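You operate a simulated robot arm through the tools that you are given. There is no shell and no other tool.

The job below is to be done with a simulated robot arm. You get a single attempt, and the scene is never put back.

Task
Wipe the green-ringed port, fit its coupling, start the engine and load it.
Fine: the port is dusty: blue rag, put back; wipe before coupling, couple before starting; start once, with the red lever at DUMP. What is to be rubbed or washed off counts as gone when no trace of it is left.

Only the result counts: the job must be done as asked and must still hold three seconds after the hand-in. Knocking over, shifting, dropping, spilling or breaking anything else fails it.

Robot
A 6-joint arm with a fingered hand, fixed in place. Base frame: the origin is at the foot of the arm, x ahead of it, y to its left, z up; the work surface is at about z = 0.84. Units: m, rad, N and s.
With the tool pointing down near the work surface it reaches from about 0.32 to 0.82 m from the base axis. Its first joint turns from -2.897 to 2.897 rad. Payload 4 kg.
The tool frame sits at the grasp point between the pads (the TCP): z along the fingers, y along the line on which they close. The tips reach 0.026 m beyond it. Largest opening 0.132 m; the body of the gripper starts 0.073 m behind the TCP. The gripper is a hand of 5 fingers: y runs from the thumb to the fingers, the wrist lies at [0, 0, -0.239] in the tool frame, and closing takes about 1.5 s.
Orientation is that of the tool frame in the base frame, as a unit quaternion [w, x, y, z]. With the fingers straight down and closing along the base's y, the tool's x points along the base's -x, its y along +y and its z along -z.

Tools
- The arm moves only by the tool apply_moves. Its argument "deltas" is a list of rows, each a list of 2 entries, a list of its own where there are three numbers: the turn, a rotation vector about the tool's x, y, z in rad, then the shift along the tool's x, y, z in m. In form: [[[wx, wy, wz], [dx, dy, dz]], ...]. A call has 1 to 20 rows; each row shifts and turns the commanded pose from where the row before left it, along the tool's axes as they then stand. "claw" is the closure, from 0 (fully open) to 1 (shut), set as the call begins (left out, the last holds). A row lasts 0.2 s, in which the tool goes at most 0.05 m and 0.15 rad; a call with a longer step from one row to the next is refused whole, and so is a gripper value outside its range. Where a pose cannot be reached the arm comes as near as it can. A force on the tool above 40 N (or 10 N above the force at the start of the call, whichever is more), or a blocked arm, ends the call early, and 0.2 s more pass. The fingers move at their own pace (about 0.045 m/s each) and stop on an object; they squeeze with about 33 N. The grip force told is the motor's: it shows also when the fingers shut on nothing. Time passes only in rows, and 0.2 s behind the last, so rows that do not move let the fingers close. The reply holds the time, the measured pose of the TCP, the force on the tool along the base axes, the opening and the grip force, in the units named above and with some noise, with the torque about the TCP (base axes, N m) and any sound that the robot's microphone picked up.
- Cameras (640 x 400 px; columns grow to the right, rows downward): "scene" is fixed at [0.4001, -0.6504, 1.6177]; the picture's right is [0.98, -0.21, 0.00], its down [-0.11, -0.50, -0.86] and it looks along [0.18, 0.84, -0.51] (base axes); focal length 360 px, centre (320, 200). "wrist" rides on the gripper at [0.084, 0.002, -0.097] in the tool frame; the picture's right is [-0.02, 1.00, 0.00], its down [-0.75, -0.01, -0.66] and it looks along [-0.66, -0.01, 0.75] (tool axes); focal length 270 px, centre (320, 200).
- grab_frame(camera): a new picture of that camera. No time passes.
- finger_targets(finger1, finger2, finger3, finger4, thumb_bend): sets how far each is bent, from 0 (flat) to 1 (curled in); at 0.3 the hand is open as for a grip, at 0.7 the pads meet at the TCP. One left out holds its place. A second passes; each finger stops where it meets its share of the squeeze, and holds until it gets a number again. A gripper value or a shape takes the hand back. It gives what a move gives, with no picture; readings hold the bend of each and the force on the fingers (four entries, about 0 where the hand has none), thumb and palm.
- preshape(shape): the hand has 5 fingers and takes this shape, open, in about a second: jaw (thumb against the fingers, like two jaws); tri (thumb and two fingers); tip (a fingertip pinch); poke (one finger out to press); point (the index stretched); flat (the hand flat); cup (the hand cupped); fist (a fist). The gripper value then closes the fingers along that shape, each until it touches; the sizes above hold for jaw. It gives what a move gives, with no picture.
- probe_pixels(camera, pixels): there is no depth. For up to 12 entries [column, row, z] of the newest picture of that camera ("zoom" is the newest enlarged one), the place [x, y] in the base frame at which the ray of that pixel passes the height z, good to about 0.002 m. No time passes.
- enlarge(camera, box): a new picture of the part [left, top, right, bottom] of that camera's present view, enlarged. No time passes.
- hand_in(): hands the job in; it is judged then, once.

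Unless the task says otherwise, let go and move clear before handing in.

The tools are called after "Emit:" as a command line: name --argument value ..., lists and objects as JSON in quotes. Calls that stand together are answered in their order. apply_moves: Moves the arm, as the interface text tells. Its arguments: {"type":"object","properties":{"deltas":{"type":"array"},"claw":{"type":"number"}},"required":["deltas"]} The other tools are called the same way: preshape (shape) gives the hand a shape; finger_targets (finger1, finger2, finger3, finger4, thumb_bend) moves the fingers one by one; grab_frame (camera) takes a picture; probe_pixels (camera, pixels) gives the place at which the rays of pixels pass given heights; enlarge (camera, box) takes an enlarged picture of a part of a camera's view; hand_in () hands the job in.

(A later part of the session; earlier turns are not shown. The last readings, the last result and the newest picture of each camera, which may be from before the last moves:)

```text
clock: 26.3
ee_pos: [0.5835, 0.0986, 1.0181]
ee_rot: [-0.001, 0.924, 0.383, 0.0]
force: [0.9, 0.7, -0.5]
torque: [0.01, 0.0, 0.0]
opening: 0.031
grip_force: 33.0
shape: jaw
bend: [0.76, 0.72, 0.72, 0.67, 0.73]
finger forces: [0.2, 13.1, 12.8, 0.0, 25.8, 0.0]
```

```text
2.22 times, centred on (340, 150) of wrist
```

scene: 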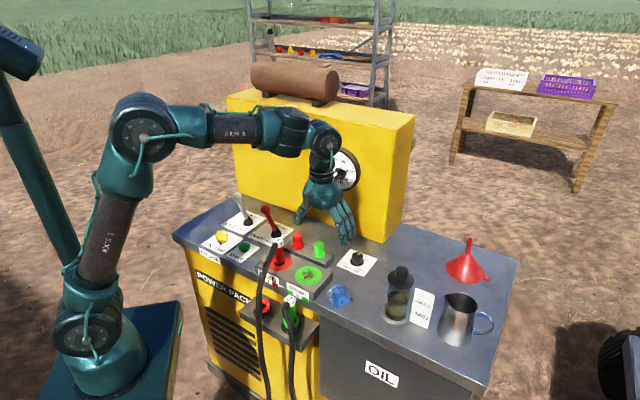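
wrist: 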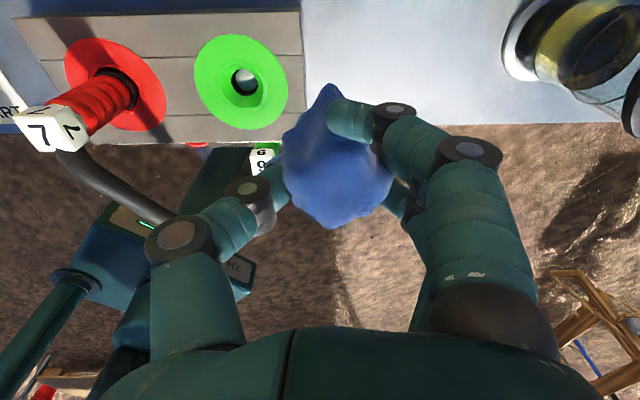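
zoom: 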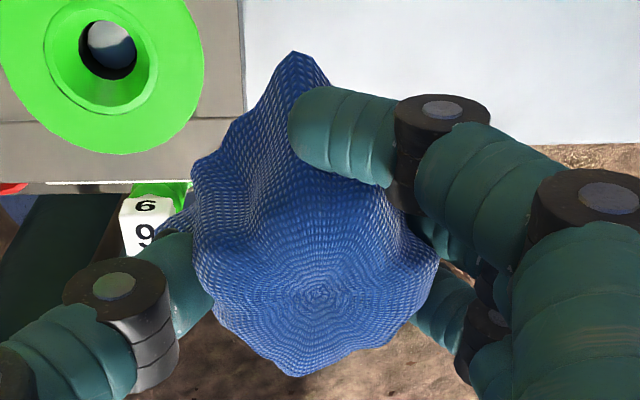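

The port is spotless in both enlarged views. Now I'll return the rag: turn back 90°, move over its original spot allowing for the small shift in the grip, and lower it.

Emit:
probe_pixels --camera "wrist" --pixels '[[241.1, 85.4, 0.868], [263, 158, 0.87], [263, 158, 0.86]]'

Emit:
apply_moves --deltas '[[[0, 0, -0.1428], [0, 0, 0]], [[0, 0, -0.1428], [0, 0, 0]], [[0, 0, -0.1428], [0, 0, 0]], [[0, 0, -0.1428], [0, 0, 0]], [[0, 0, -0.1428], [0, 0, 0]], [[0, 0, -0.1428], [0, 0, 0]], [[0, 0, -0.1428], [0, 0, 0]], [[0, 0, -0.1428], [0, 0, 0]], [[0, 0, -0.1428], [0, 0, 0]], [[0, 0, -0.1428], [0, 0, 0]], [[0, 0, -0.1428], [0, 0, 0]], [[0, 0, 0], [-0.022, 0, 0]], [[0, 0, 0], [-0.022, 0, 0]], [[0, 0, 0], [0, 0, 0.035]], [[0, 0, 0], [0, 0, 0.035]], [[0, 0, 0], [0, 0, 0.03]], [[0, 0, 0], [0, 0, 0.02]], [[0, 0, 0], [0, 0, 0.01]]]'

Emit:
grab_frame --camera "wrist"

Emit:
enlarge --camera "scene" --box '[290, 220, 410, 330]'

```text
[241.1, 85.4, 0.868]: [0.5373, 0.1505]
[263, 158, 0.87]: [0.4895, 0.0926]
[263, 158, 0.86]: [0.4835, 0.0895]
```

```text
clock: 30.1
ee_pos: [0.6141, 0.0651, 0.888]
ee_rot: [0.0, 0.383, 0.924, 0.0]
force: [-0.6, -0.1, -0.1]
torque: [0.0, -0.01, 0.02]
opening: 0.0315
grip_force: 32.7
shape: jaw
bend: [0.76, 0.72, 0.72, 0.67, 0.73]
finger forces: [0.2, 13.1, 12.8, 0.0, 25.8, 0.0]
```

```text
taken
```

wrist: 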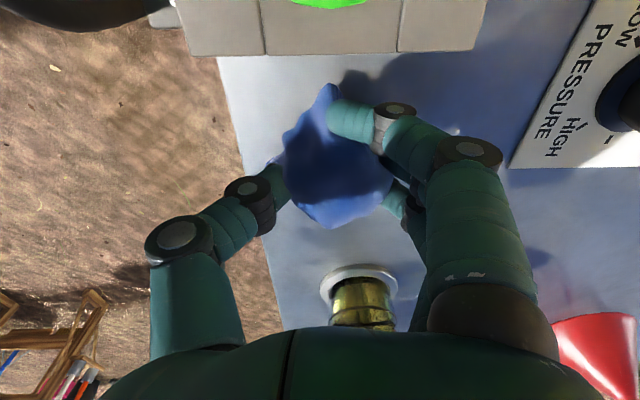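

```text
3.64 times, centred on (350, 275) of scene
```

zoom: 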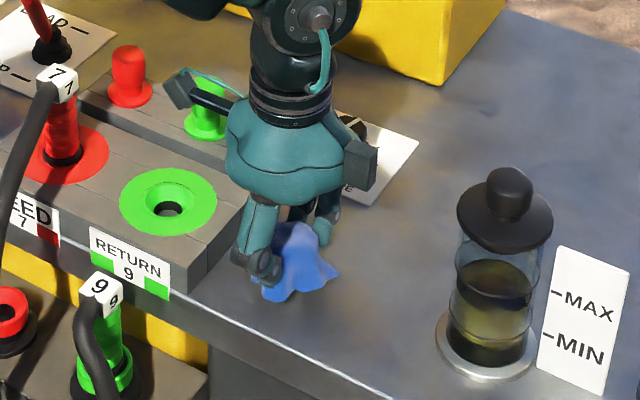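

The rag hovers over its spot with no contact force yet. I'll lower in small steps until it just touches the bench.

Emit:
apply_moves --deltas '[[[0, 0, 0], [0, 0, 0.004]], [[0, 0, 0], [0, 0, 0.003]], [[0, 0, 0], [0, 0, 0]]]'

Emit:
apply_moves --deltas '[[[0, 0, 0], [0, 0, 0.003]], [[0, 0, 0], [0, 0, 0]]]'

```text
clock: 30.9
ee_pos: [0.6142, 0.0653, 0.8822]
ee_rot: [0.0, 0.383, 0.924, 0.0]
force: [-0.1, 0.1, -0.8]
torque: [0.01, 0.0, -0.01]
opening: 0.0311
grip_force: 33.4
shape: jaw
bend: [0.76, 0.72, 0.72, 0.67, 0.73]
finger forces: [0.2, 13.1, 12.8, 0.0, 25.8, 0.0]
```

```text
clock: 31.5
ee_pos: [0.6142, 0.0647, 0.879]
ee_rot: [0.001, 0.382, 0.924, 0.0]
force: [-0.5, -0.6, -0.6]
torque: [0.0, -0.01, 0.03]
opening: 0.0315
grip_force: 33.4
shape: jaw
bend: [0.76, 0.72, 0.72, 0.67, 0.73]
finger forces: [0.3, 13.1, 12.8, 0.0, 25.8, 0.0]
```

Still no contact at 0.879, so I'll go down a little further.

Emit:
apply_moves --deltas '[[[0, 0, 0], [0, 0, 0.002]], [[0, 0, 0], [0, 0, 0]]]'

Emit:
apply_moves --deltas '[[[0, 0, 0], [0, 0, 0.002]], [[0, 0, 0], [0, 0, 0]]]'

```text
clock: 32.1
ee_pos: [0.6142, 0.0647, 0.8764]
ee_rot: [-0.001, 0.382, 0.924, 0.0]
force: [-0.4, -1.7, 1.2]
torque: [0.06, -0.02, -0.02]
opening: 0.0312
grip_force: 33.1
shape: jaw
bend: [0.76, 0.72, 0.72, 0.67, 0.73]
finger forces: [0.1, 13.1, 12.7, 0.0, 26.2, 0.0]
```

```text
clock: 32.7
ee_pos: [0.6139, 0.0656, 0.875]
ee_rot: [0.001, 0.382, 0.924, -0.001]
force: [1.8, -3.3, 8.7]
torque: [0.19, -0.1, -0.05]
opening: 0.0312
grip_force: 32.9
shape: jaw
bend: [0.76, 0.72, 0.72, 0.67, 0.73]
finger forces: [0.1, 13.5, 12.6, 0.0, 27.5, 0.1]
```

The rag touches the bench at about 9 N. I'll open the hand fully, then rise.

Emit:
apply_moves --deltas '[[[0, 0, 0], [0, 0, 0]], [[0, 0, 0], [0, 0, 0]], [[0, 0, 0], [0, 0, 0]], [[0, 0, 0], [0, 0, 0]], [[0, 0, 0], [0, 0, 0]], [[0, 0, 0], [0, 0, 0]], [[0, 0, 0], [0, 0, 0]], [[0, 0, 0], [0, 0, 0]], [[0, 0, 0], [0, 0, 0]]]' --claw 0

Emit:
apply_moves --deltas '[[[0, 0, 0], [0, 0, -0.02]], [[0, 0, 0], [0, 0, -0.03]], [[0, 0, 0], [0, 0, -0.04]], [[0, 0, 0], [0, 0, -0.04]], [[0, 0, 0], [0, 0, -0.04]], [[0, 0, 0], [0, 0, -0.04]]]'

Emit:
enlarge --camera "scene" --box '[230, 230, 390, 330]'

Emit:
grab_frame --camera "wrist"

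```text
clock: 34.7
ee_pos: [0.6151, 0.0653, 0.8748]
ee_rot: [0.001, 0.382, 0.924, -0.001]
force: [0.5, -0.2, 0.2]
torque: [0.02, -0.03, 0.01]
opening: 0.1321
grip_force: 0.1
shape: jaw
bend: [0.3, 0.3, 0.3, 0.3, 0.3]
finger forces: [0.0, 0.0, 0.0, 0.0, 0.0, 0.0]
```

```text
clock: 36.1
ee_pos: [0.614, 0.0661, 1.0845]
ee_rot: [0.0, 0.382, 0.924, 0.0]
force: [-1.5, 0.4, 0.4]
torque: [0.0, -0.01, -0.01]
opening: 0.1318
grip_force: 0.1
shape: jaw
bend: [0.3, 0.3, 0.3, 0.3, 0.3]
finger forces: [0.0, 0.0, 0.0, 0.0, 0.0, 0.0]
```

```text
4.00 times, centred on (310, 280) of scene
```

zoom: 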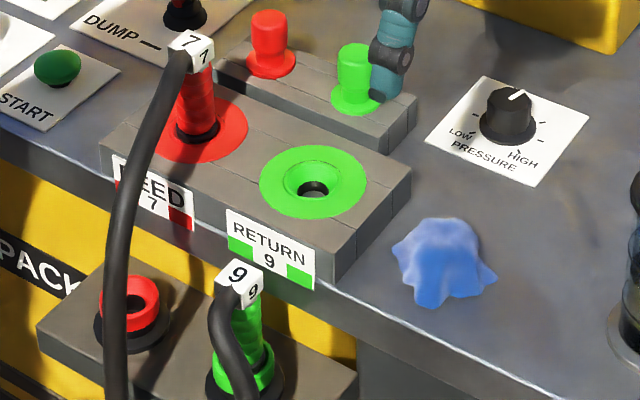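

```text
taken
```

wrist: 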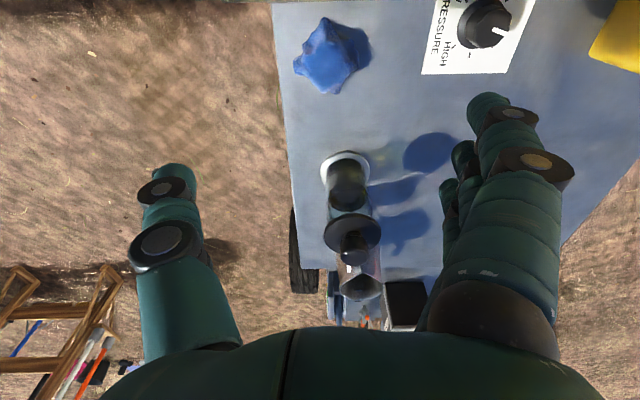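

The rag is back within a couple of pixels of where it was. Next I'll turn the tool to x=+v, y=+u and hover above coupling 9 with a narrower opening, to measure its gap to the bench edge.

Emit:
apply_moves --deltas '[[[0, 0, 0.1428], [0, 0, 0]], [[0, 0, 0.1428], [0, 0, 0]], [[0, 0, 0.1428], [0, 0, 0]], [[0, 0, 0.1428], [0, 0, 0]], [[0, 0, 0.1428], [0, 0, 0]], [[0, 0, 0.1428], [0, 0, 0]], [[0, 0, 0.1428], [0, 0, 0]], [[0, 0, 0.1428], [0, 0, 0]], [[0, 0, 0.1428], [0, 0, 0]], [[0, 0, 0.1428], [0, 0, 0]], [[0, 0, 0.1428], [0, 0, 0]], [[0, 0, 0], [-0.023, -0.028, -0.01]], [[0, 0, 0], [-0.023, -0.028, -0.01]], [[0, 0, 0], [-0.023, -0.028, 0]], [[0, 0, 0], [-0.021, -0.03, 0]]]' --claw 0.3

Emit:
grab_frame --camera "wrist"

Emit:
enlarge --camera "wrist" --box '[220, 0, 420, 120]'

Emit:
grab_frame --camera "scene"

```text
clock: 39.3
ee_pos: [0.4704, 0.0838, 1.1047]
ee_rot: [0.0, 0.924, 0.382, 0.0]
force: [0.4, -0.4, 1.2]
torque: [0.02, 0.0, 0.0]
opening: 0.0931
grip_force: 0.0
shape: jaw
bend: [0.67, 0.67, 0.67, 0.67, 0.63]
finger forces: [0.1, 0.0, 0.0, 0.0, 0.0, 0.0]
```

```text
taken
```

wrist: 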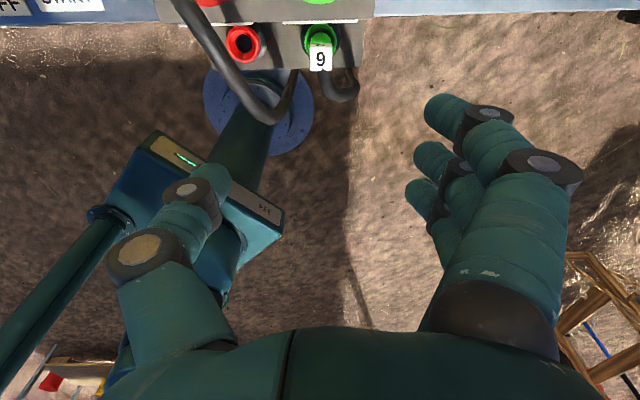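

```text
3.20 times, centred on (320, 60) of wrist
```

zoom: 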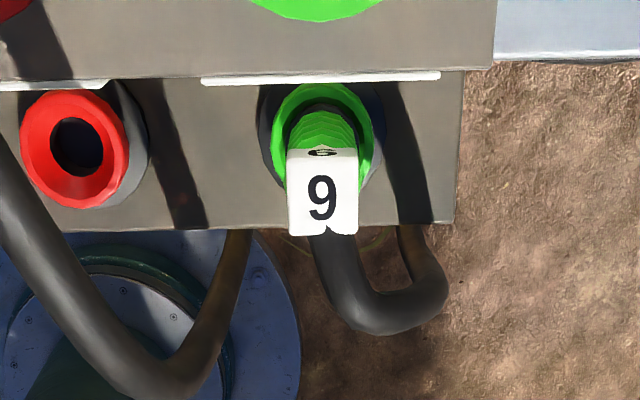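

```text
taken
```

scene: 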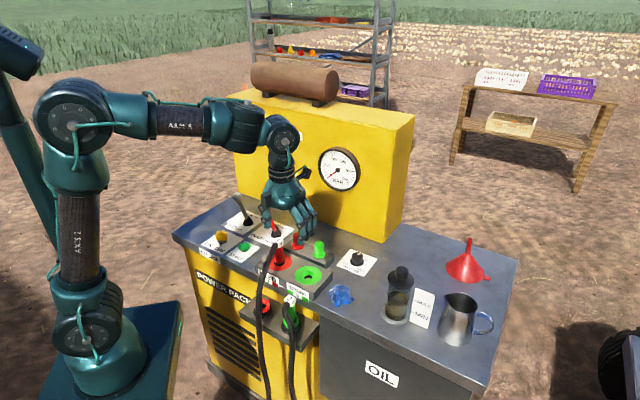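

From above, coupling 9's white cube is at (320.6,58) with its collar at about (320.6,40). The block's front edge is near row 22. I'll probe these.

Emit:
probe_pixels --camera "wrist" --pixels '[[320.6, 58.4, 0.86], [320.6, 58.4, 0.85], [320.6, 39.7, 0.74], [320.6, 39.7, 0.76], [320.6, 23.5, 0.87], [300, 21, 0.87], [395, 15.5, 0.84], [308, 41, 0.86], [334, 41, 0.76], [250, 40, 0.76], [200, 8, 0.95], [243, 43, 0.76]]'

Emit:
enlarge --camera "scene" --box '[250, 280, 330, 350]'

```text
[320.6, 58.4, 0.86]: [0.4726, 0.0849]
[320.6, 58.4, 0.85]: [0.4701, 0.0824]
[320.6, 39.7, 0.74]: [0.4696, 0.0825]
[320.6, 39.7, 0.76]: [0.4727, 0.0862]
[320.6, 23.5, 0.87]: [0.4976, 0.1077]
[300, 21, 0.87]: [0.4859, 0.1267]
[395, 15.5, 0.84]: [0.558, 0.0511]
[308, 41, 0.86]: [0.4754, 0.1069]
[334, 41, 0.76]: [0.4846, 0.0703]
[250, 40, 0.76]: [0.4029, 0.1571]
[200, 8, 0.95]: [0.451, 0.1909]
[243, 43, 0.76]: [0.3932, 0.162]
```

```text
5.71 times, centred on (290, 315) of scene
```

zoom: 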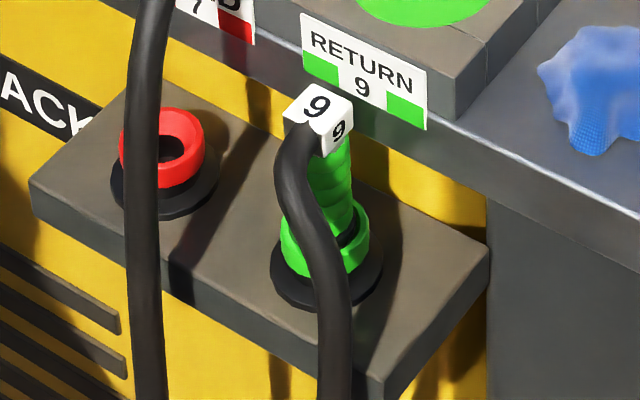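

Coupling 9's axis is at about (0.471,0.084) and the bench edge is 38 mm behind it. Its hose bends toward +u, so I'll turn the hand so the thumb goes on the hose side and the finger row is angled slightly away from the edge.

Emit:
apply_moves --deltas '[[[0, 0, -0.1457], [0, 0, 0]], [[0, 0, -0.1457], [0, 0, 0]], [[0, 0, -0.1457], [0, 0, 0]], [[0, 0, -0.1457], [0, 0, 0]], [[0, 0, -0.1457], [0, 0, 0]], [[0, 0, -0.1457], [0, 0, 0]], [[0, 0, -0.1457], [0, 0, 0]], [[0, 0, -0.1457], [0, 0, 0]], [[0, 0, -0.1457], [0, 0, 0]], [[0, 0, -0.1457], [0, 0, 0]], [[0, 0, -0.1457], [0, 0, 0]], [[0, 0, -0.1457], [0, 0, 0]], [[0, 0, -0.1457], [0, 0, 0]], [[0, 0, -0.1457], [0, 0, 0]], [[0, 0, -0.1457], [0, 0, 0]], [[0, 0, -0.1457], [0, 0, 0]], [[0, 0, -0.1457], [0, 0, 0]], [[0, 0, -0.1457], [0, 0, 0]]]' --claw 0.3

Emit:
apply_moves --deltas '[[[0, 0, -0.1457], [0, 0, 0]], [[0, 0, -0.1457], [0, 0, 0]], [[0, 0, -0.1457], [0, 0, 0]], [[0, 0, -0.1457], [0, 0, 0]], [[0, 0, -0.1457], [0, 0, 0]]]'

Emit:
grab_frame --camera "wrist"

Emit:
grab_frame --camera "scene"

```text
clock: 43.1
ee_pos: [0.4709, 0.0835, 1.1048]
ee_rot: [0.001, -0.135, 0.991, 0.0]
force: [0.1, 0.0, 0.2]
torque: [0.04, -0.02, -0.02]
opening: 0.0928
grip_force: 0.0
shape: jaw
bend: [0.67, 0.67, 0.67, 0.67, 0.63]
finger forces: [0.1, 0.1, 0.0, 0.1, 0.0, 0.0]
```

```text
clock: 44.3
ee_pos: [0.471, 0.0831, 1.1052]
ee_rot: [0.0, -0.478, 0.878, 0.0]
force: [0.2, -0.1, 1.0]
torque: [-0.01, 0.0, 0.0]
opening: 0.0928
grip_force: 0.0
shape: jaw
bend: [0.67, 0.67, 0.67, 0.67, 0.63]
finger forces: [0.0, 0.0, 0.1, 0.0, 0.0, 0.1]
```

```text
taken
```

wrist: 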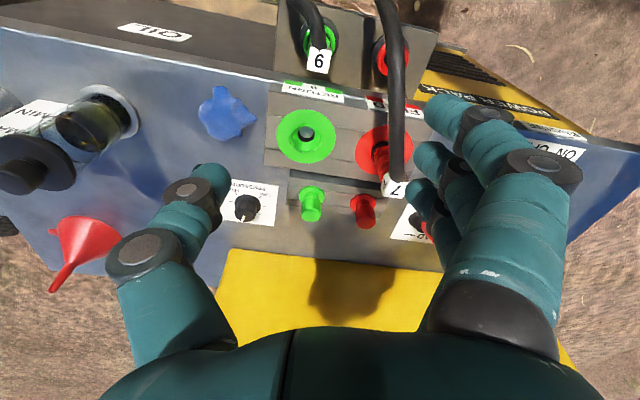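

```text
taken
```

scene: 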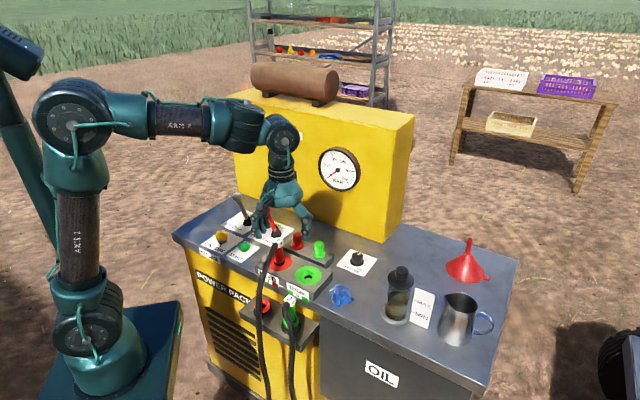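

The hand turned to 237° fine. Hose 7 at (385–400, 0–180) runs near the finger side, so I'll triangulate its path before descending.

Emit:
probe_pixels --camera "wrist" --pixels '[[401, 120, 0.95], [396, 80, 0.93], [390, 40, 0.9], [386, 10, 0.85], [386, 10, 0.9], [390, 40, 0.95], [311, 25, 0.83], [303, 5, 0.8], [319, 61, 0.86], [305, 133, 0.868], [391, 189, 0.97], [380, 150, 0.868]]'

Emit:
probe_pixels --camera "scene" --pixels '[[264, 270, 0.95], [264, 270, 0.9], [262, 290, 0.9], [262, 290, 0.85], [261, 310, 0.85], [261, 310, 0.8], [278, 242.4, 0.97], [278, 242.4, 0.99], [285, 310, 0.82], [285, 310, 0.8], [290, 325, 0.78], [290, 325, 0.76]]'

Emit:
enlarge --camera "wrist" --box '[250, 0, 450, 120]'

Emit:
enlarge --camera "wrist" --box '[260, 80, 440, 240]'

```text
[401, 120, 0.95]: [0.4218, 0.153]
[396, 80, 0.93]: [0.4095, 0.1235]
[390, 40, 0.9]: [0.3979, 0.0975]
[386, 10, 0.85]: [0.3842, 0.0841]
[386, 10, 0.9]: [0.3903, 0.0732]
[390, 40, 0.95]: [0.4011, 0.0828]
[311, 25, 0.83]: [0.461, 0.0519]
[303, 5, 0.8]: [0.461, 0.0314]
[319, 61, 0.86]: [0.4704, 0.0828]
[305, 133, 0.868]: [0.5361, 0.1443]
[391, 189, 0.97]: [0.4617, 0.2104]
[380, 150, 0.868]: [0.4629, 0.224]
```

```text
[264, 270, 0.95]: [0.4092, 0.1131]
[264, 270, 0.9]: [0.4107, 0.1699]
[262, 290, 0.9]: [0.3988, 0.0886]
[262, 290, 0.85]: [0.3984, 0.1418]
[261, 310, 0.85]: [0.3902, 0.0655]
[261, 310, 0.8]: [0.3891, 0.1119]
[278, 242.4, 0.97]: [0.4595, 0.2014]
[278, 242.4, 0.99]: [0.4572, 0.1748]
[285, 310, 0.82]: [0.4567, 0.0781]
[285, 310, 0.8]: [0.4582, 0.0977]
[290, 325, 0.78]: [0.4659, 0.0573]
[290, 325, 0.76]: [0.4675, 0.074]
```

```text
3.20 times, centred on (350, 60) of wrist
```

zoom: 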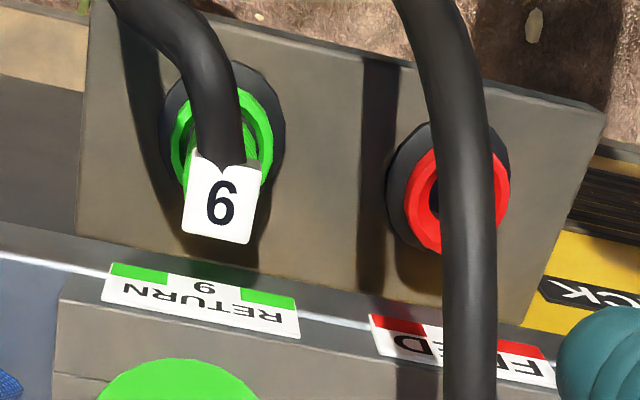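

```text
2.50 times, centred on (350, 160) of wrist
```

zoom: 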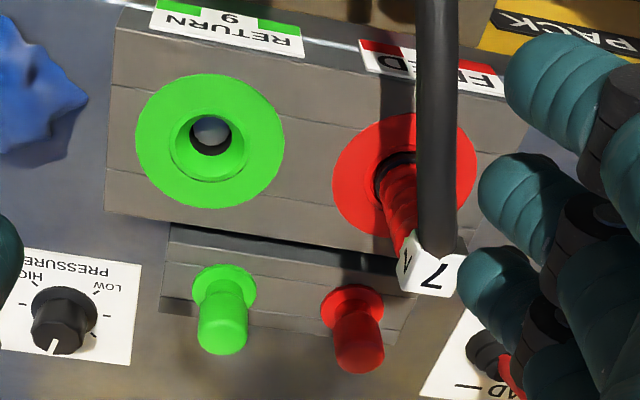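

Hose 7 hangs at about (u 0.20, v 0.38, z 0.935) and hose 9 leaves the cube toward front-right. So the safest grip is thumb at back-left with fingers 1–2 at right, keeping fingers 3–4 open. I'll turn the hand to x at 25° and set the fingers.

Emit:
apply_moves --deltas '[[[0, 0, 0.148], [0, 0, 0]], [[0, 0, 0.148], [0, 0, 0]], [[0, 0, 0.148], [0, 0, 0]], [[0, 0, 0.148], [0, 0, 0]], [[0, 0, 0.148], [0, 0, 0]], [[0, 0, 0.148], [0, 0, 0]], [[0, 0, 0.148], [0, 0, 0]], [[0, 0, 0.148], [0, 0, 0]], [[0, 0, 0.148], [0, 0, 0]], [[0, 0, 0.148], [0, 0, 0]], [[0, 0, 0.148], [0, 0, 0]], [[0, 0, 0.148], [0, 0, 0]], [[0, 0, 0.148], [0, 0, 0]], [[0, 0, 0.148], [0, 0, 0]], [[0, 0, 0.148], [0, 0, 0]], [[0, 0, 0.148], [0, 0, 0]], [[0, 0, 0.148], [0, 0, 0]], [[0, 0, 0.148], [0, 0, 0]], [[0, 0, 0.148], [0, 0, 0]], [[0, 0, 0.148], [0, 0, 0]]]'

Emit:
apply_moves --deltas '[[[0, 0, 0.148], [0, 0, 0]], [[0, 0, 0.148], [0, 0, 0]], [[0, 0, 0.148], [0, 0, 0]], [[0, 0, 0.148], [0, 0, 0]], [[0, 0, 0.148], [0, 0, 0]], [[0, 0, 0], [0, 0, 0]]]'

Emit:
finger_targets --finger1 0.42 --finger2 0.42 --finger3 0.3 --finger4 0.3 --thumb_bend 0.42

Emit:
grab_frame --camera "wrist"

Emit:
enlarge --camera "scene" --box '[210, 130, 370, 290]'

```text
clock: 48.5
ee_pos: [0.4693, 0.0828, 1.1053]
ee_rot: [0.0, 0.832, 0.555, 0.0]
force: [0.4, -0.2, -0.3]
torque: [0.01, 0.06, -0.02]
opening: 0.0928
grip_force: 0.1
shape: jaw
bend: [0.67, 0.67, 0.67, 0.67, 0.63]
finger forces: [0.1, 0.0, 0.0, 0.1, 0.0, 0.1]
```

```text
clock: 49.9
ee_pos: [0.4697, 0.0829, 1.1039]
ee_rot: [0.0, 0.976, 0.217, 0.0]
force: [0.4, 0.8, -0.1]
torque: [0.0, 0.01, 0.01]
opening: 0.0926
grip_force: 0.1
shape: jaw
bend: [0.67, 0.67, 0.67, 0.67, 0.63]
finger forces: [0.1, 0.1, 0.0, 0.1, 0.1, 0.1]
```

```text
clock: 50.9
ee_pos: [0.4707, 0.0818, 1.1042]
ee_rot: [0.0, 0.976, 0.217, 0.001]
force: [-0.7, 0.3, 0.0]
torque: [-0.01, 0.0, -0.02]
opening: 0.0998
grip_force: 0.0
shape: fingers
bend: [0.42, 0.42, 0.3, 0.3, 0.42]
finger forces: [0.1, 0.0, 0.1, 0.0, 0.1, 0.0]
```

```text
taken
```

wrist: 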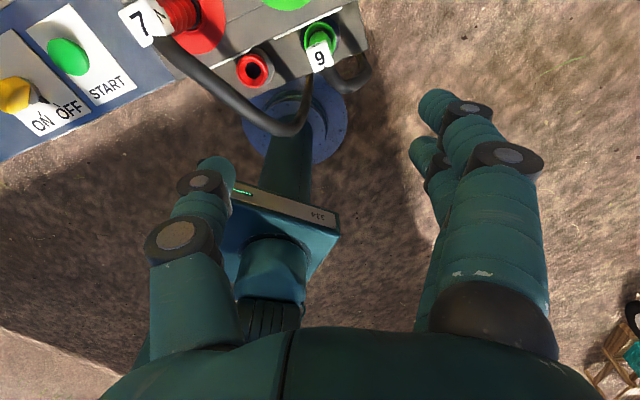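

```text
2.50 times, centred on (290, 210) of scene
```

zoom: 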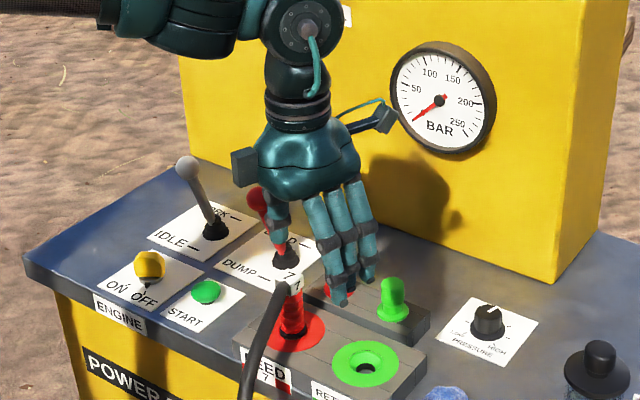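

Fingers 1–2 and the thumb are at about 0.10 opening with 3–4 held wider, and the tool x is at 25°. I'll descend to z≈0.91 with a small +y offset to keep the thumb off hose 7, then check.

Emit:
apply_moves --deltas '[[[0, 0, 0], [0, 0.01, 0.02]], [[0, 0, 0], [0, 0, 0.04]], [[0, 0, 0], [0, 0, 0.04]], [[0, 0, 0], [0, 0, 0.04]], [[0, 0, 0], [0, 0, 0.03]], [[0, 0, 0], [0, 0, 0.024]], [[0, 0, 0], [0, 0, 0]]]'

Emit:
grab_frame --camera "wrist"

Emit:
enlarge --camera "scene" --box '[220, 220, 360, 340]'

```text
clock: 52.5
ee_pos: [0.4744, 0.0743, 0.9087]
ee_rot: [0.001, 0.976, 0.217, 0.0]
force: [-0.4, 0.4, 0.2]
torque: [-0.04, -0.01, 0.0]
opening: 0.0998
grip_force: 0.1
shape: fingers
bend: [0.42, 0.42, 0.3, 0.3, 0.42]
finger forces: [0.0, 0.0, 0.0, 0.0, 0.1, 0.1]
```

```text
taken
```

wrist: 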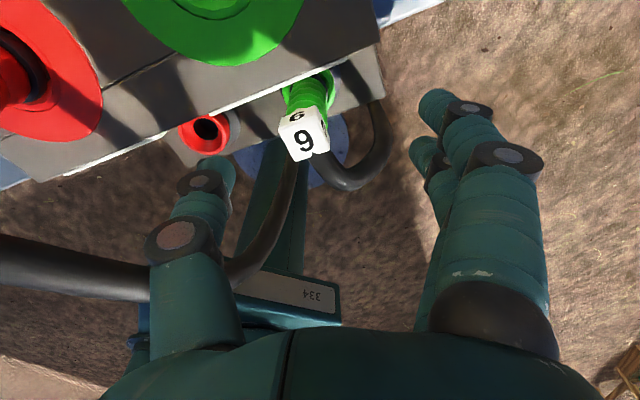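

```text
3.33 times, centred on (290, 280) of scene
```

zoom: 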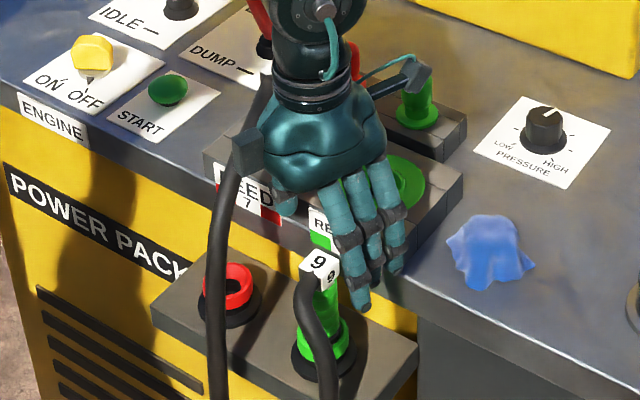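

The cube (303,135) sits between thumb and fingers as planned, with nothing touching. I'll lower further while sliding back onto the coupling axis.

Emit:
apply_moves --deltas '[[[0, 0, 0], [0, 0, 0.02]], [[0, 0, 0], [-0.001, -0.003, 0.02]], [[0, 0, 0], [-0.001, -0.003, 0.015]], [[0, 0, 0], [-0.001, -0.002, 0.015]], [[0, 0, 0], [-0.001, -0.002, 0.013]], [[0, 0, 0], [0, 0, 0]]]'

Emit:
grab_frame --camera "wrist"

Emit:
enlarge --camera "scene" --box '[240, 240, 360, 350]'

```text
clock: 53.9
ee_pos: [0.4673, 0.0809, 0.8262]
ee_rot: [0.001, 0.976, 0.218, 0.0]
force: [1.5, -0.5, 0.1]
torque: [-0.01, 0.06, -0.02]
opening: 0.0999
grip_force: 0.1
shape: fingers
bend: [0.42, 0.42, 0.3, 0.3, 0.42]
finger forces: [0.0, 0.0, 0.0, 0.1, 0.0, 0.0]
```

```text
taken
```

wrist: 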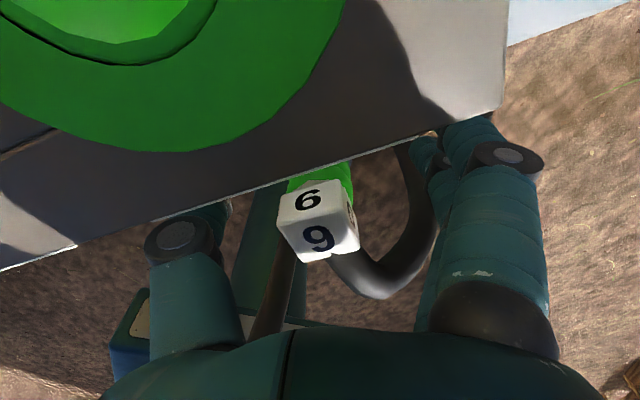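

```text
3.64 times, centred on (300, 295) of scene
```

zoom: 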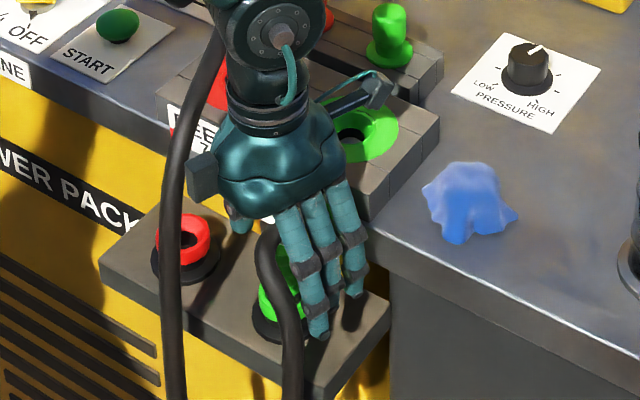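

The hand is around coupling 9 with no contact force. I'll close the thumb and fingers 1–2.

Emit:
finger_targets --finger1 0.62 --finger2 0.8 --thumb_bend 0.8

Emit:
grab_frame --camera "wrist"

Emit:
enlarge --camera "scene" --box '[240, 240, 360, 350]'

```text
clock: 54.9
ee_pos: [0.4658, 0.0811, 0.8261]
ee_rot: [0.001, 0.976, 0.217, 0.0]
force: [2.2, -0.8, -2.1]
torque: [-0.05, -0.11, 0.0]
opening: 0.0327
grip_force: 13.2
shape: fingers
bend: [0.62, 0.6, 0.3, 0.3, 0.71]
finger forces: [0.0, 13.6, 0.1, 0.0, 12.0, 0.0]
```

```text
taken
```

wrist: 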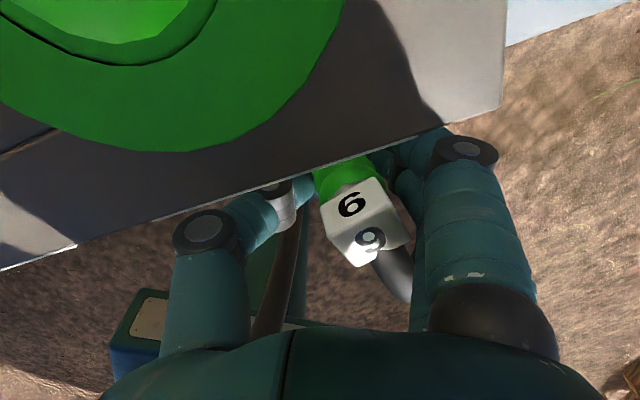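

```text
3.64 times, centred on (300, 295) of scene
```

zoom: 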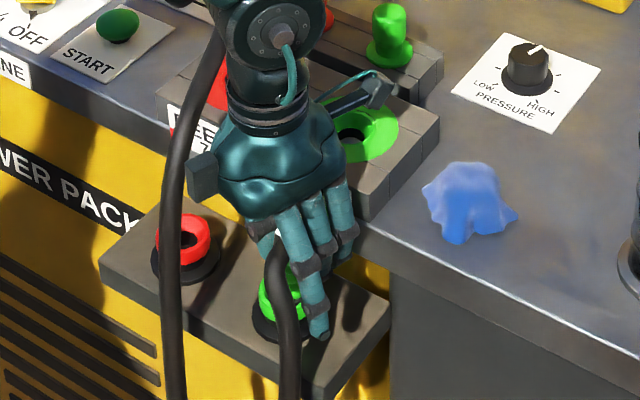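

The thumb and finger 2 hold the coupling at about 13 N, but the thumb pushed it a few mm toward +y (cube now at column 358). I'll shift the hand back −y by 6 mm and add finger 1.

Emit:
apply_moves --deltas '[[[0, 0, 0], [0, -0.003, 0]], [[0, 0, 0], [0, -0.003, 0]], [[0, 0, 0], [0, 0, 0]]]'

Emit:
finger_targets --finger1 0.8 --finger2 0.8 --thumb_bend 0.8

Emit:
grab_frame --camera "wrist"

```text
clock: 55.7
ee_pos: [0.4634, 0.086, 0.8271]
ee_rot: [0.0, 0.976, 0.216, 0.0]
force: [3.3, -3.1, -1.3]
torque: [-0.21, -0.23, -0.05]
opening: 0.0314
grip_force: 12.1
shape: fingers
bend: [0.62, 0.59, 0.3, 0.3, 0.72]
finger forces: [0.0, 14.7, 0.1, 0.0, 10.3, 0.0]
```

```text
clock: 56.7
ee_pos: [0.4626, 0.0871, 0.8285]
ee_rot: [0.0, 0.976, 0.217, 0.0]
force: [0.6, -2.0, -3.4]
torque: [-0.1, -0.05, -0.01]
opening: 0.0205
grip_force: 11.2
shape: fingers
bend: [0.79, 0.57, 0.3, 0.3, 0.73]
finger forces: [1.9, 10.7, 0.1, 0.0, 9.8, 0.1]
```

```text
taken
```

wrist: 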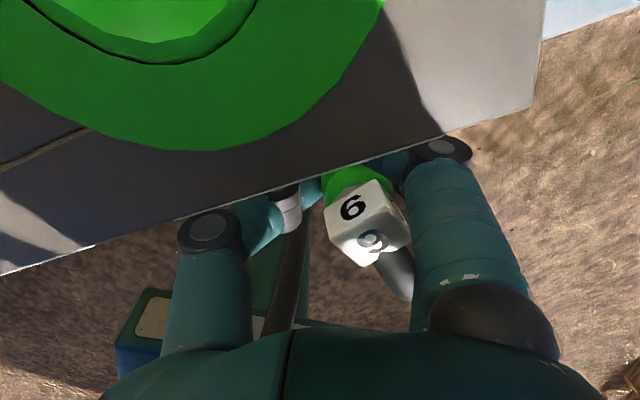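

Cube 9 now moves with the hand. I'll check where its top is to judge tilt, before pulling up.

Emit:
probe_pixels --camera "wrist" --pixels '[[354, 208, 0.855], [354, 208, 0.862], [371, 242, 0.855], [350, 180, 0.82]]'

Emit:
enlarge --camera "wrist" --box '[260, 120, 460, 320]'

Emit:
enlarge --camera "scene" --box '[250, 270, 330, 350]'

```text
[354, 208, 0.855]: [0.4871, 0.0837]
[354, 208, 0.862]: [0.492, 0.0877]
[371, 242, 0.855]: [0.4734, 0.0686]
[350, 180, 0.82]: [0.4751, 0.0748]
```

```text
2.00 times, centred on (360, 220) of wrist
```

zoom: 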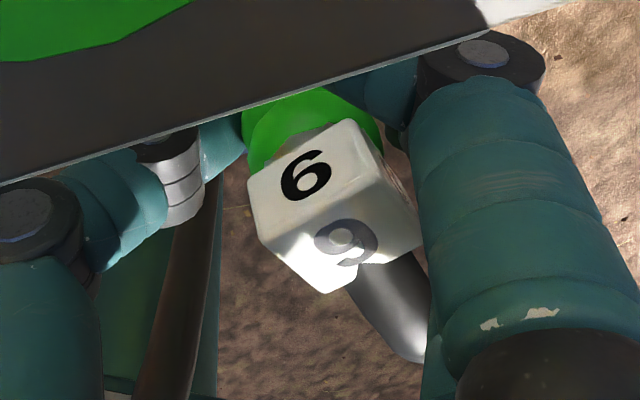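

```text
5.00 times, centred on (290, 310) of scene
```

zoom: 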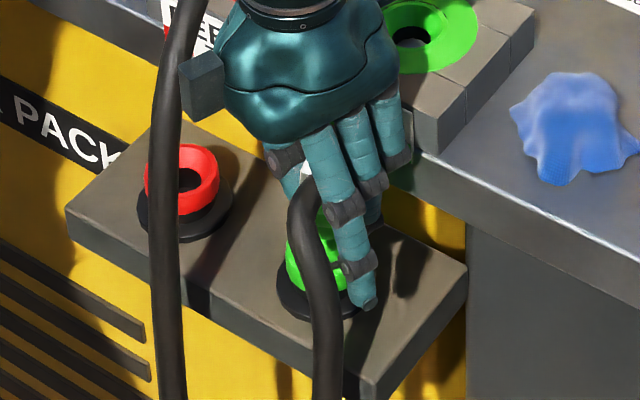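

The cube's top is about 13 mm off toward +u, so the coupling is tilted in its socket by thumb over-travel. I'll set the thumb to 0.66 and let finger 2 push it back upright.

Emit:
finger_targets --finger1 0.6 --finger2 0.8 --thumb_bend 0.65

Emit:
grab_frame --camera "wrist"

Emit:
enlarge --camera "wrist" --box '[260, 120, 460, 320]'

```text
clock: 57.7
ee_pos: [0.4647, 0.0862, 0.8274]
ee_rot: [0.0, 0.976, 0.216, 0.0]
force: [6.6, -3.8, 2.1]
torque: [-0.09, -0.14, -0.02]
opening: 0.0425
grip_force: 7.0
shape: fingers
bend: [0.6, 0.65, 0.3, 0.3, 0.64]
finger forces: [0.0, 10.9, 0.0, 0.0, 3.5, 0.0]
```

```text
taken
```

wrist: 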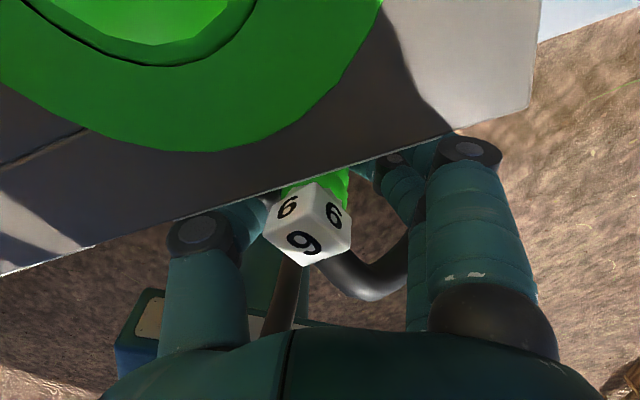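

```text
2.00 times, centred on (360, 220) of wrist
```

zoom: 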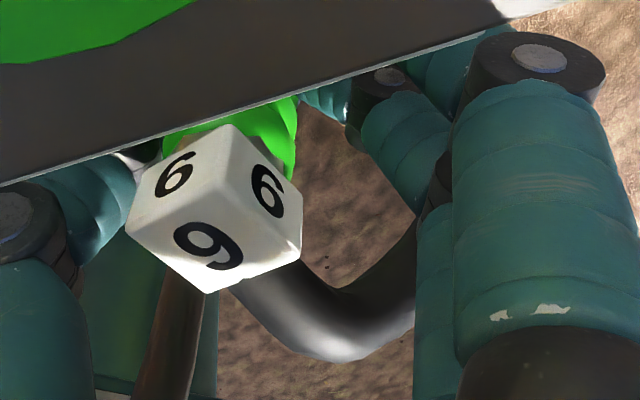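

The coupling has swung the other way and spun a little (top face at about (305,245)). I'll probe its top position again.

Emit:
probe_pixels --camera "wrist" --pixels '[[305, 245, 0.862], [305, 245, 0.855], [318, 188, 0.82], [318, 188, 0.81]]'

Emit:
enlarge --camera "scene" --box '[250, 270, 330, 350]'

```text
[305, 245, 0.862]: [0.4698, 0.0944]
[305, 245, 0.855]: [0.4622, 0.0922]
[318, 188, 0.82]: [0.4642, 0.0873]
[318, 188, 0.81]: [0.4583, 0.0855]
```

```text
5.00 times, centred on (290, 310) of scene
```

zoom: 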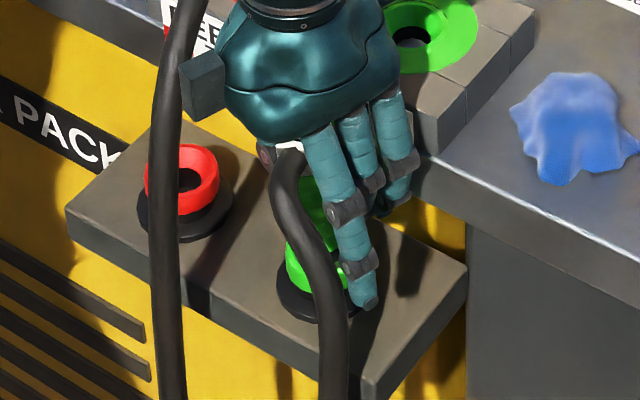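

The top is about 10 mm toward the thumb side of upright. I'll move the hand +y 10 mm with the thumb held there, which should bring the coupling vertical and balance the grip.

Emit:
apply_moves --deltas '[[[0, 0, 0], [0, 0.004, 0]], [[0, 0, 0], [0, 0.004, 0]], [[0, 0, 0], [0, 0.002, 0]], [[0, 0, 0], [0, 0, 0]]]'

Emit:
enlarge --camera "wrist" --box '[260, 120, 460, 320]'

Emit:
enlarge --camera "scene" --box '[250, 270, 330, 350]'

```text
clock: 58.7
ee_pos: [0.468, 0.0775, 0.8265]
ee_rot: [0.0, 0.976, 0.217, 0.0]
force: [-1.5, 1.8, 1.4]
torque: [0.1, 0.14, 0.0]
opening: 0.0445
grip_force: 6.6
shape: fingers
bend: [0.6, 0.66, 0.3, 0.3, 0.63]
finger forces: [0.0, 6.2, 0.0, 0.0, 8.2, 0.0]
```

```text
2.00 times, centred on (360, 220) of wrist
```

zoom: 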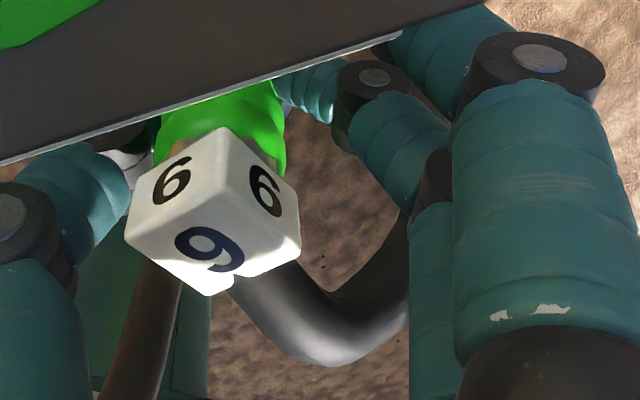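

```text
5.00 times, centred on (290, 310) of scene
```

zoom: 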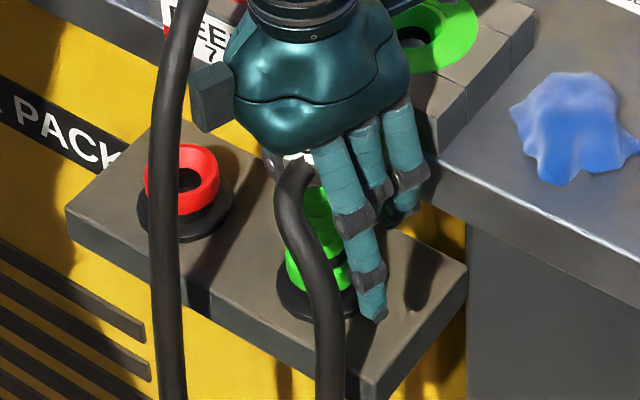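

The coupling is now upright and the forces are nearly balanced (6 N and 8 N). I'll firm up the grip a little with both digits, then try a gentle pull.

Emit:
finger_targets --finger1 0.75 --finger2 0.9 --thumb_bend 0.67

Emit:
enlarge --camera "wrist" --box '[260, 120, 460, 320]'

```text
clock: 59.7
ee_pos: [0.4685, 0.0772, 0.8288]
ee_rot: [0.0, 0.976, 0.217, 0.0]
force: [-0.8, 0.8, -1.1]
torque: [-0.01, 0.03, 0.01]
opening: 0.0278
grip_force: 9.2
shape: fingers
bend: [0.75, 0.66, 0.3, 0.3, 0.64]
finger forces: [0.1, 9.0, 0.0, 0.0, 9.7, 0.1]
```

```text
2.00 times, centred on (360, 220) of wrist
```

zoom: 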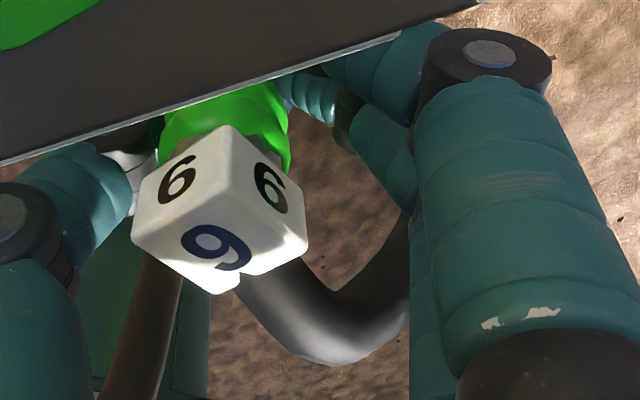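

The grip is balanced at about 9 N with almost no side load. I'll pull up slowly by 20 mm and watch whether the coupling follows.

Emit:
apply_moves --deltas '[[[0, 0, 0], [0, 0, -0.004]], [[0, 0, 0], [0, 0, -0.004]], [[0, 0, 0], [0, 0, -0.004]], [[0, 0, 0], [0, 0, -0.004]], [[0, 0, 0], [0, 0, -0.004]], [[0, 0, 0], [0, 0, 0]]]'

Emit:
enlarge --camera "wrist" --box '[260, 120, 460, 320]'

Emit:
enlarge --camera "scene" --box '[250, 270, 330, 350]'

```text
clock: 61.1
ee_pos: [0.4687, 0.0788, 0.8469]
ee_rot: [0.0, 0.976, 0.218, 0.0]
force: [-0.7, -0.1, -2.1]
torque: [0.03, -0.01, 0.0]
opening: 0.028
grip_force: 8.9
shape: fingers
bend: [0.75, 0.67, 0.3, 0.3, 0.64]
finger forces: [0.1, 8.9, 0.1, 0.1, 9.1, 0.0]
```

```text
2.00 times, centred on (360, 220) of wrist
```

zoom: 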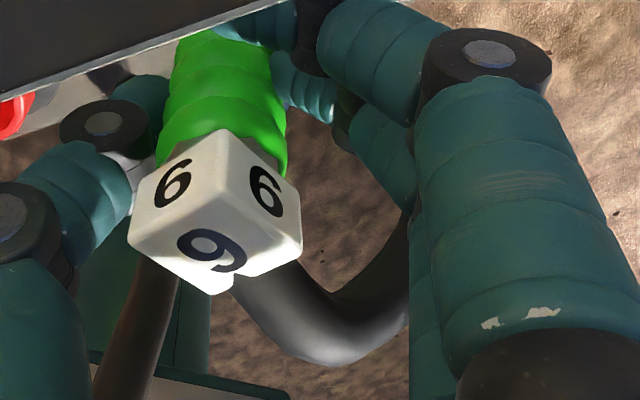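

```text
5.00 times, centred on (290, 310) of scene
```

zoom: 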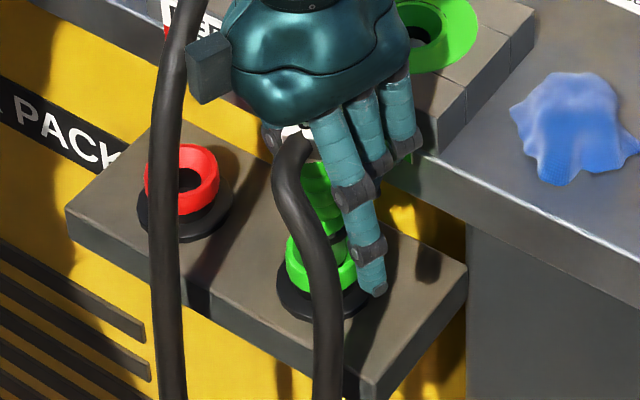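

The coupling follows the hand with only about 2 N of pull. I'll keep lifting, drifting slightly +y to keep the thumb clear of hose 7.

Emit:
apply_moves --deltas '[[[0, 0, 0], [0, 0, -0.008]], [[0, 0, 0], [0, 0, -0.008]], [[0, 0, 0], [0, 0, -0.008]], [[0, 0, 0], [0, 0.004, -0.01]], [[0, 0, 0], [0, 0.004, -0.012]], [[0, 0, 0], [0, 0.004, -0.012]], [[0, 0, 0], [0, 0.004, -0.012]], [[0, 0, 0], [0, 0, 0]]]'

Emit:
enlarge --camera "wrist" --box '[220, 60, 460, 320]'

Emit:
enlarge --camera "scene" --box '[240, 230, 340, 330]'

```text
clock: 62.9
ee_pos: [0.4752, 0.0628, 0.9167]
ee_rot: [0.0, 0.976, 0.217, 0.0]
force: [0.3, 0.6, -2.8]
torque: [-0.02, 0.01, -0.01]
opening: 0.0278
grip_force: 8.8
shape: fingers
bend: [0.75, 0.67, 0.3, 0.3, 0.64]
finger forces: [0.0, 8.9, 0.1, 0.0, 9.1, 0.0]
```

```text
1.54 times, centred on (340, 190) of wrist
```

zoom: 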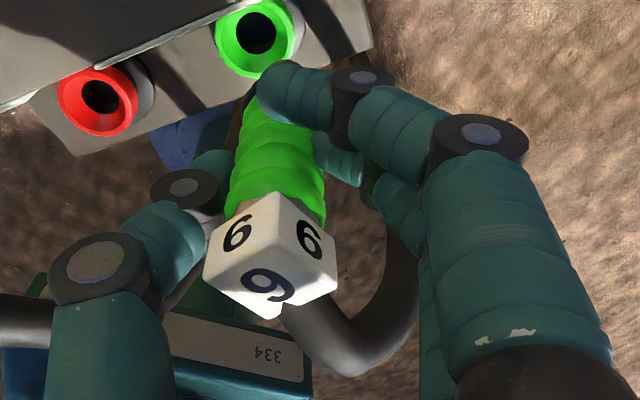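

```text
4.00 times, centred on (290, 280) of scene
```

zoom: 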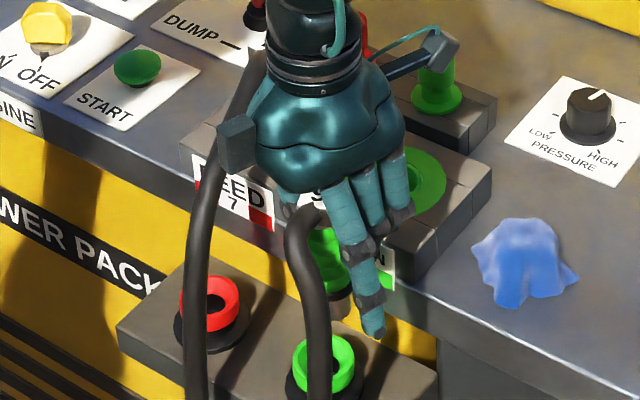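

The coupling is out of its park, hanging from the thumb and finger 2. I'll raise it to z≈1.0 so the plug clears the block.

Emit:
apply_moves --deltas '[[[0, 0, 0], [0, 0, -0.014]], [[0, 0, 0], [0, 0, -0.014]], [[0, 0, 0], [0, 0, -0.014]], [[0, 0, 0], [0, 0, -0.014]], [[0, 0, 0], [0, 0, -0.014]], [[0, 0, 0], [0, 0, -0.014]], [[0, 0, 0], [0, 0, -0.01]], [[0, 0, 0], [0, 0, 0]]]'

Emit:
grab_frame --camera "wrist"

Emit:
enlarge --camera "scene" --box '[240, 210, 340, 310]'

```text
clock: 64.7
ee_pos: [0.4757, 0.0627, 1.0117]
ee_rot: [0.0, 0.976, 0.217, -0.001]
force: [-0.1, 0.2, -2.9]
torque: [-0.01, -0.01, -0.03]
opening: 0.0277
grip_force: 8.9
shape: fingers
bend: [0.75, 0.67, 0.3, 0.3, 0.64]
finger forces: [0.1, 9.1, 0.0, 0.0, 9.1, 0.0]
```

```text
taken
```

wrist: 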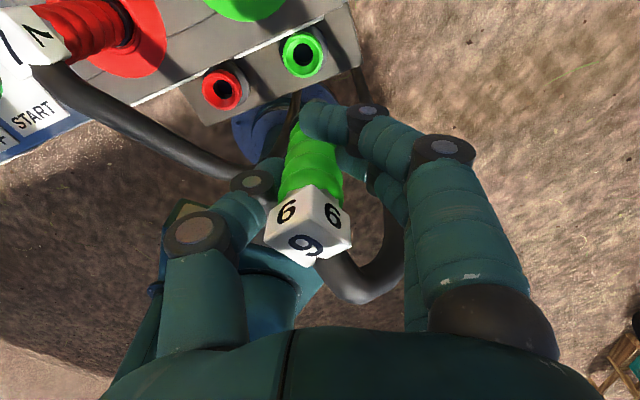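

```text
4.00 times, centred on (290, 260) of scene
```

zoom: 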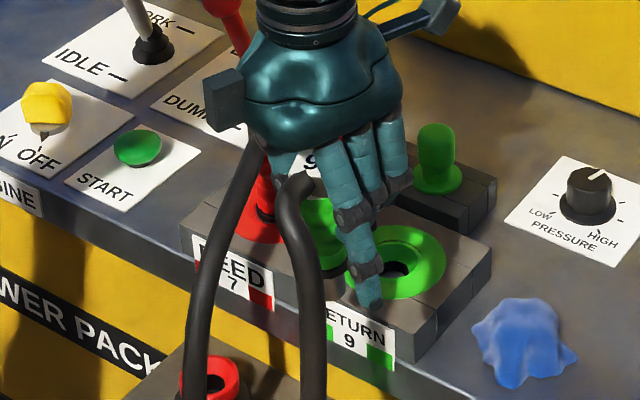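

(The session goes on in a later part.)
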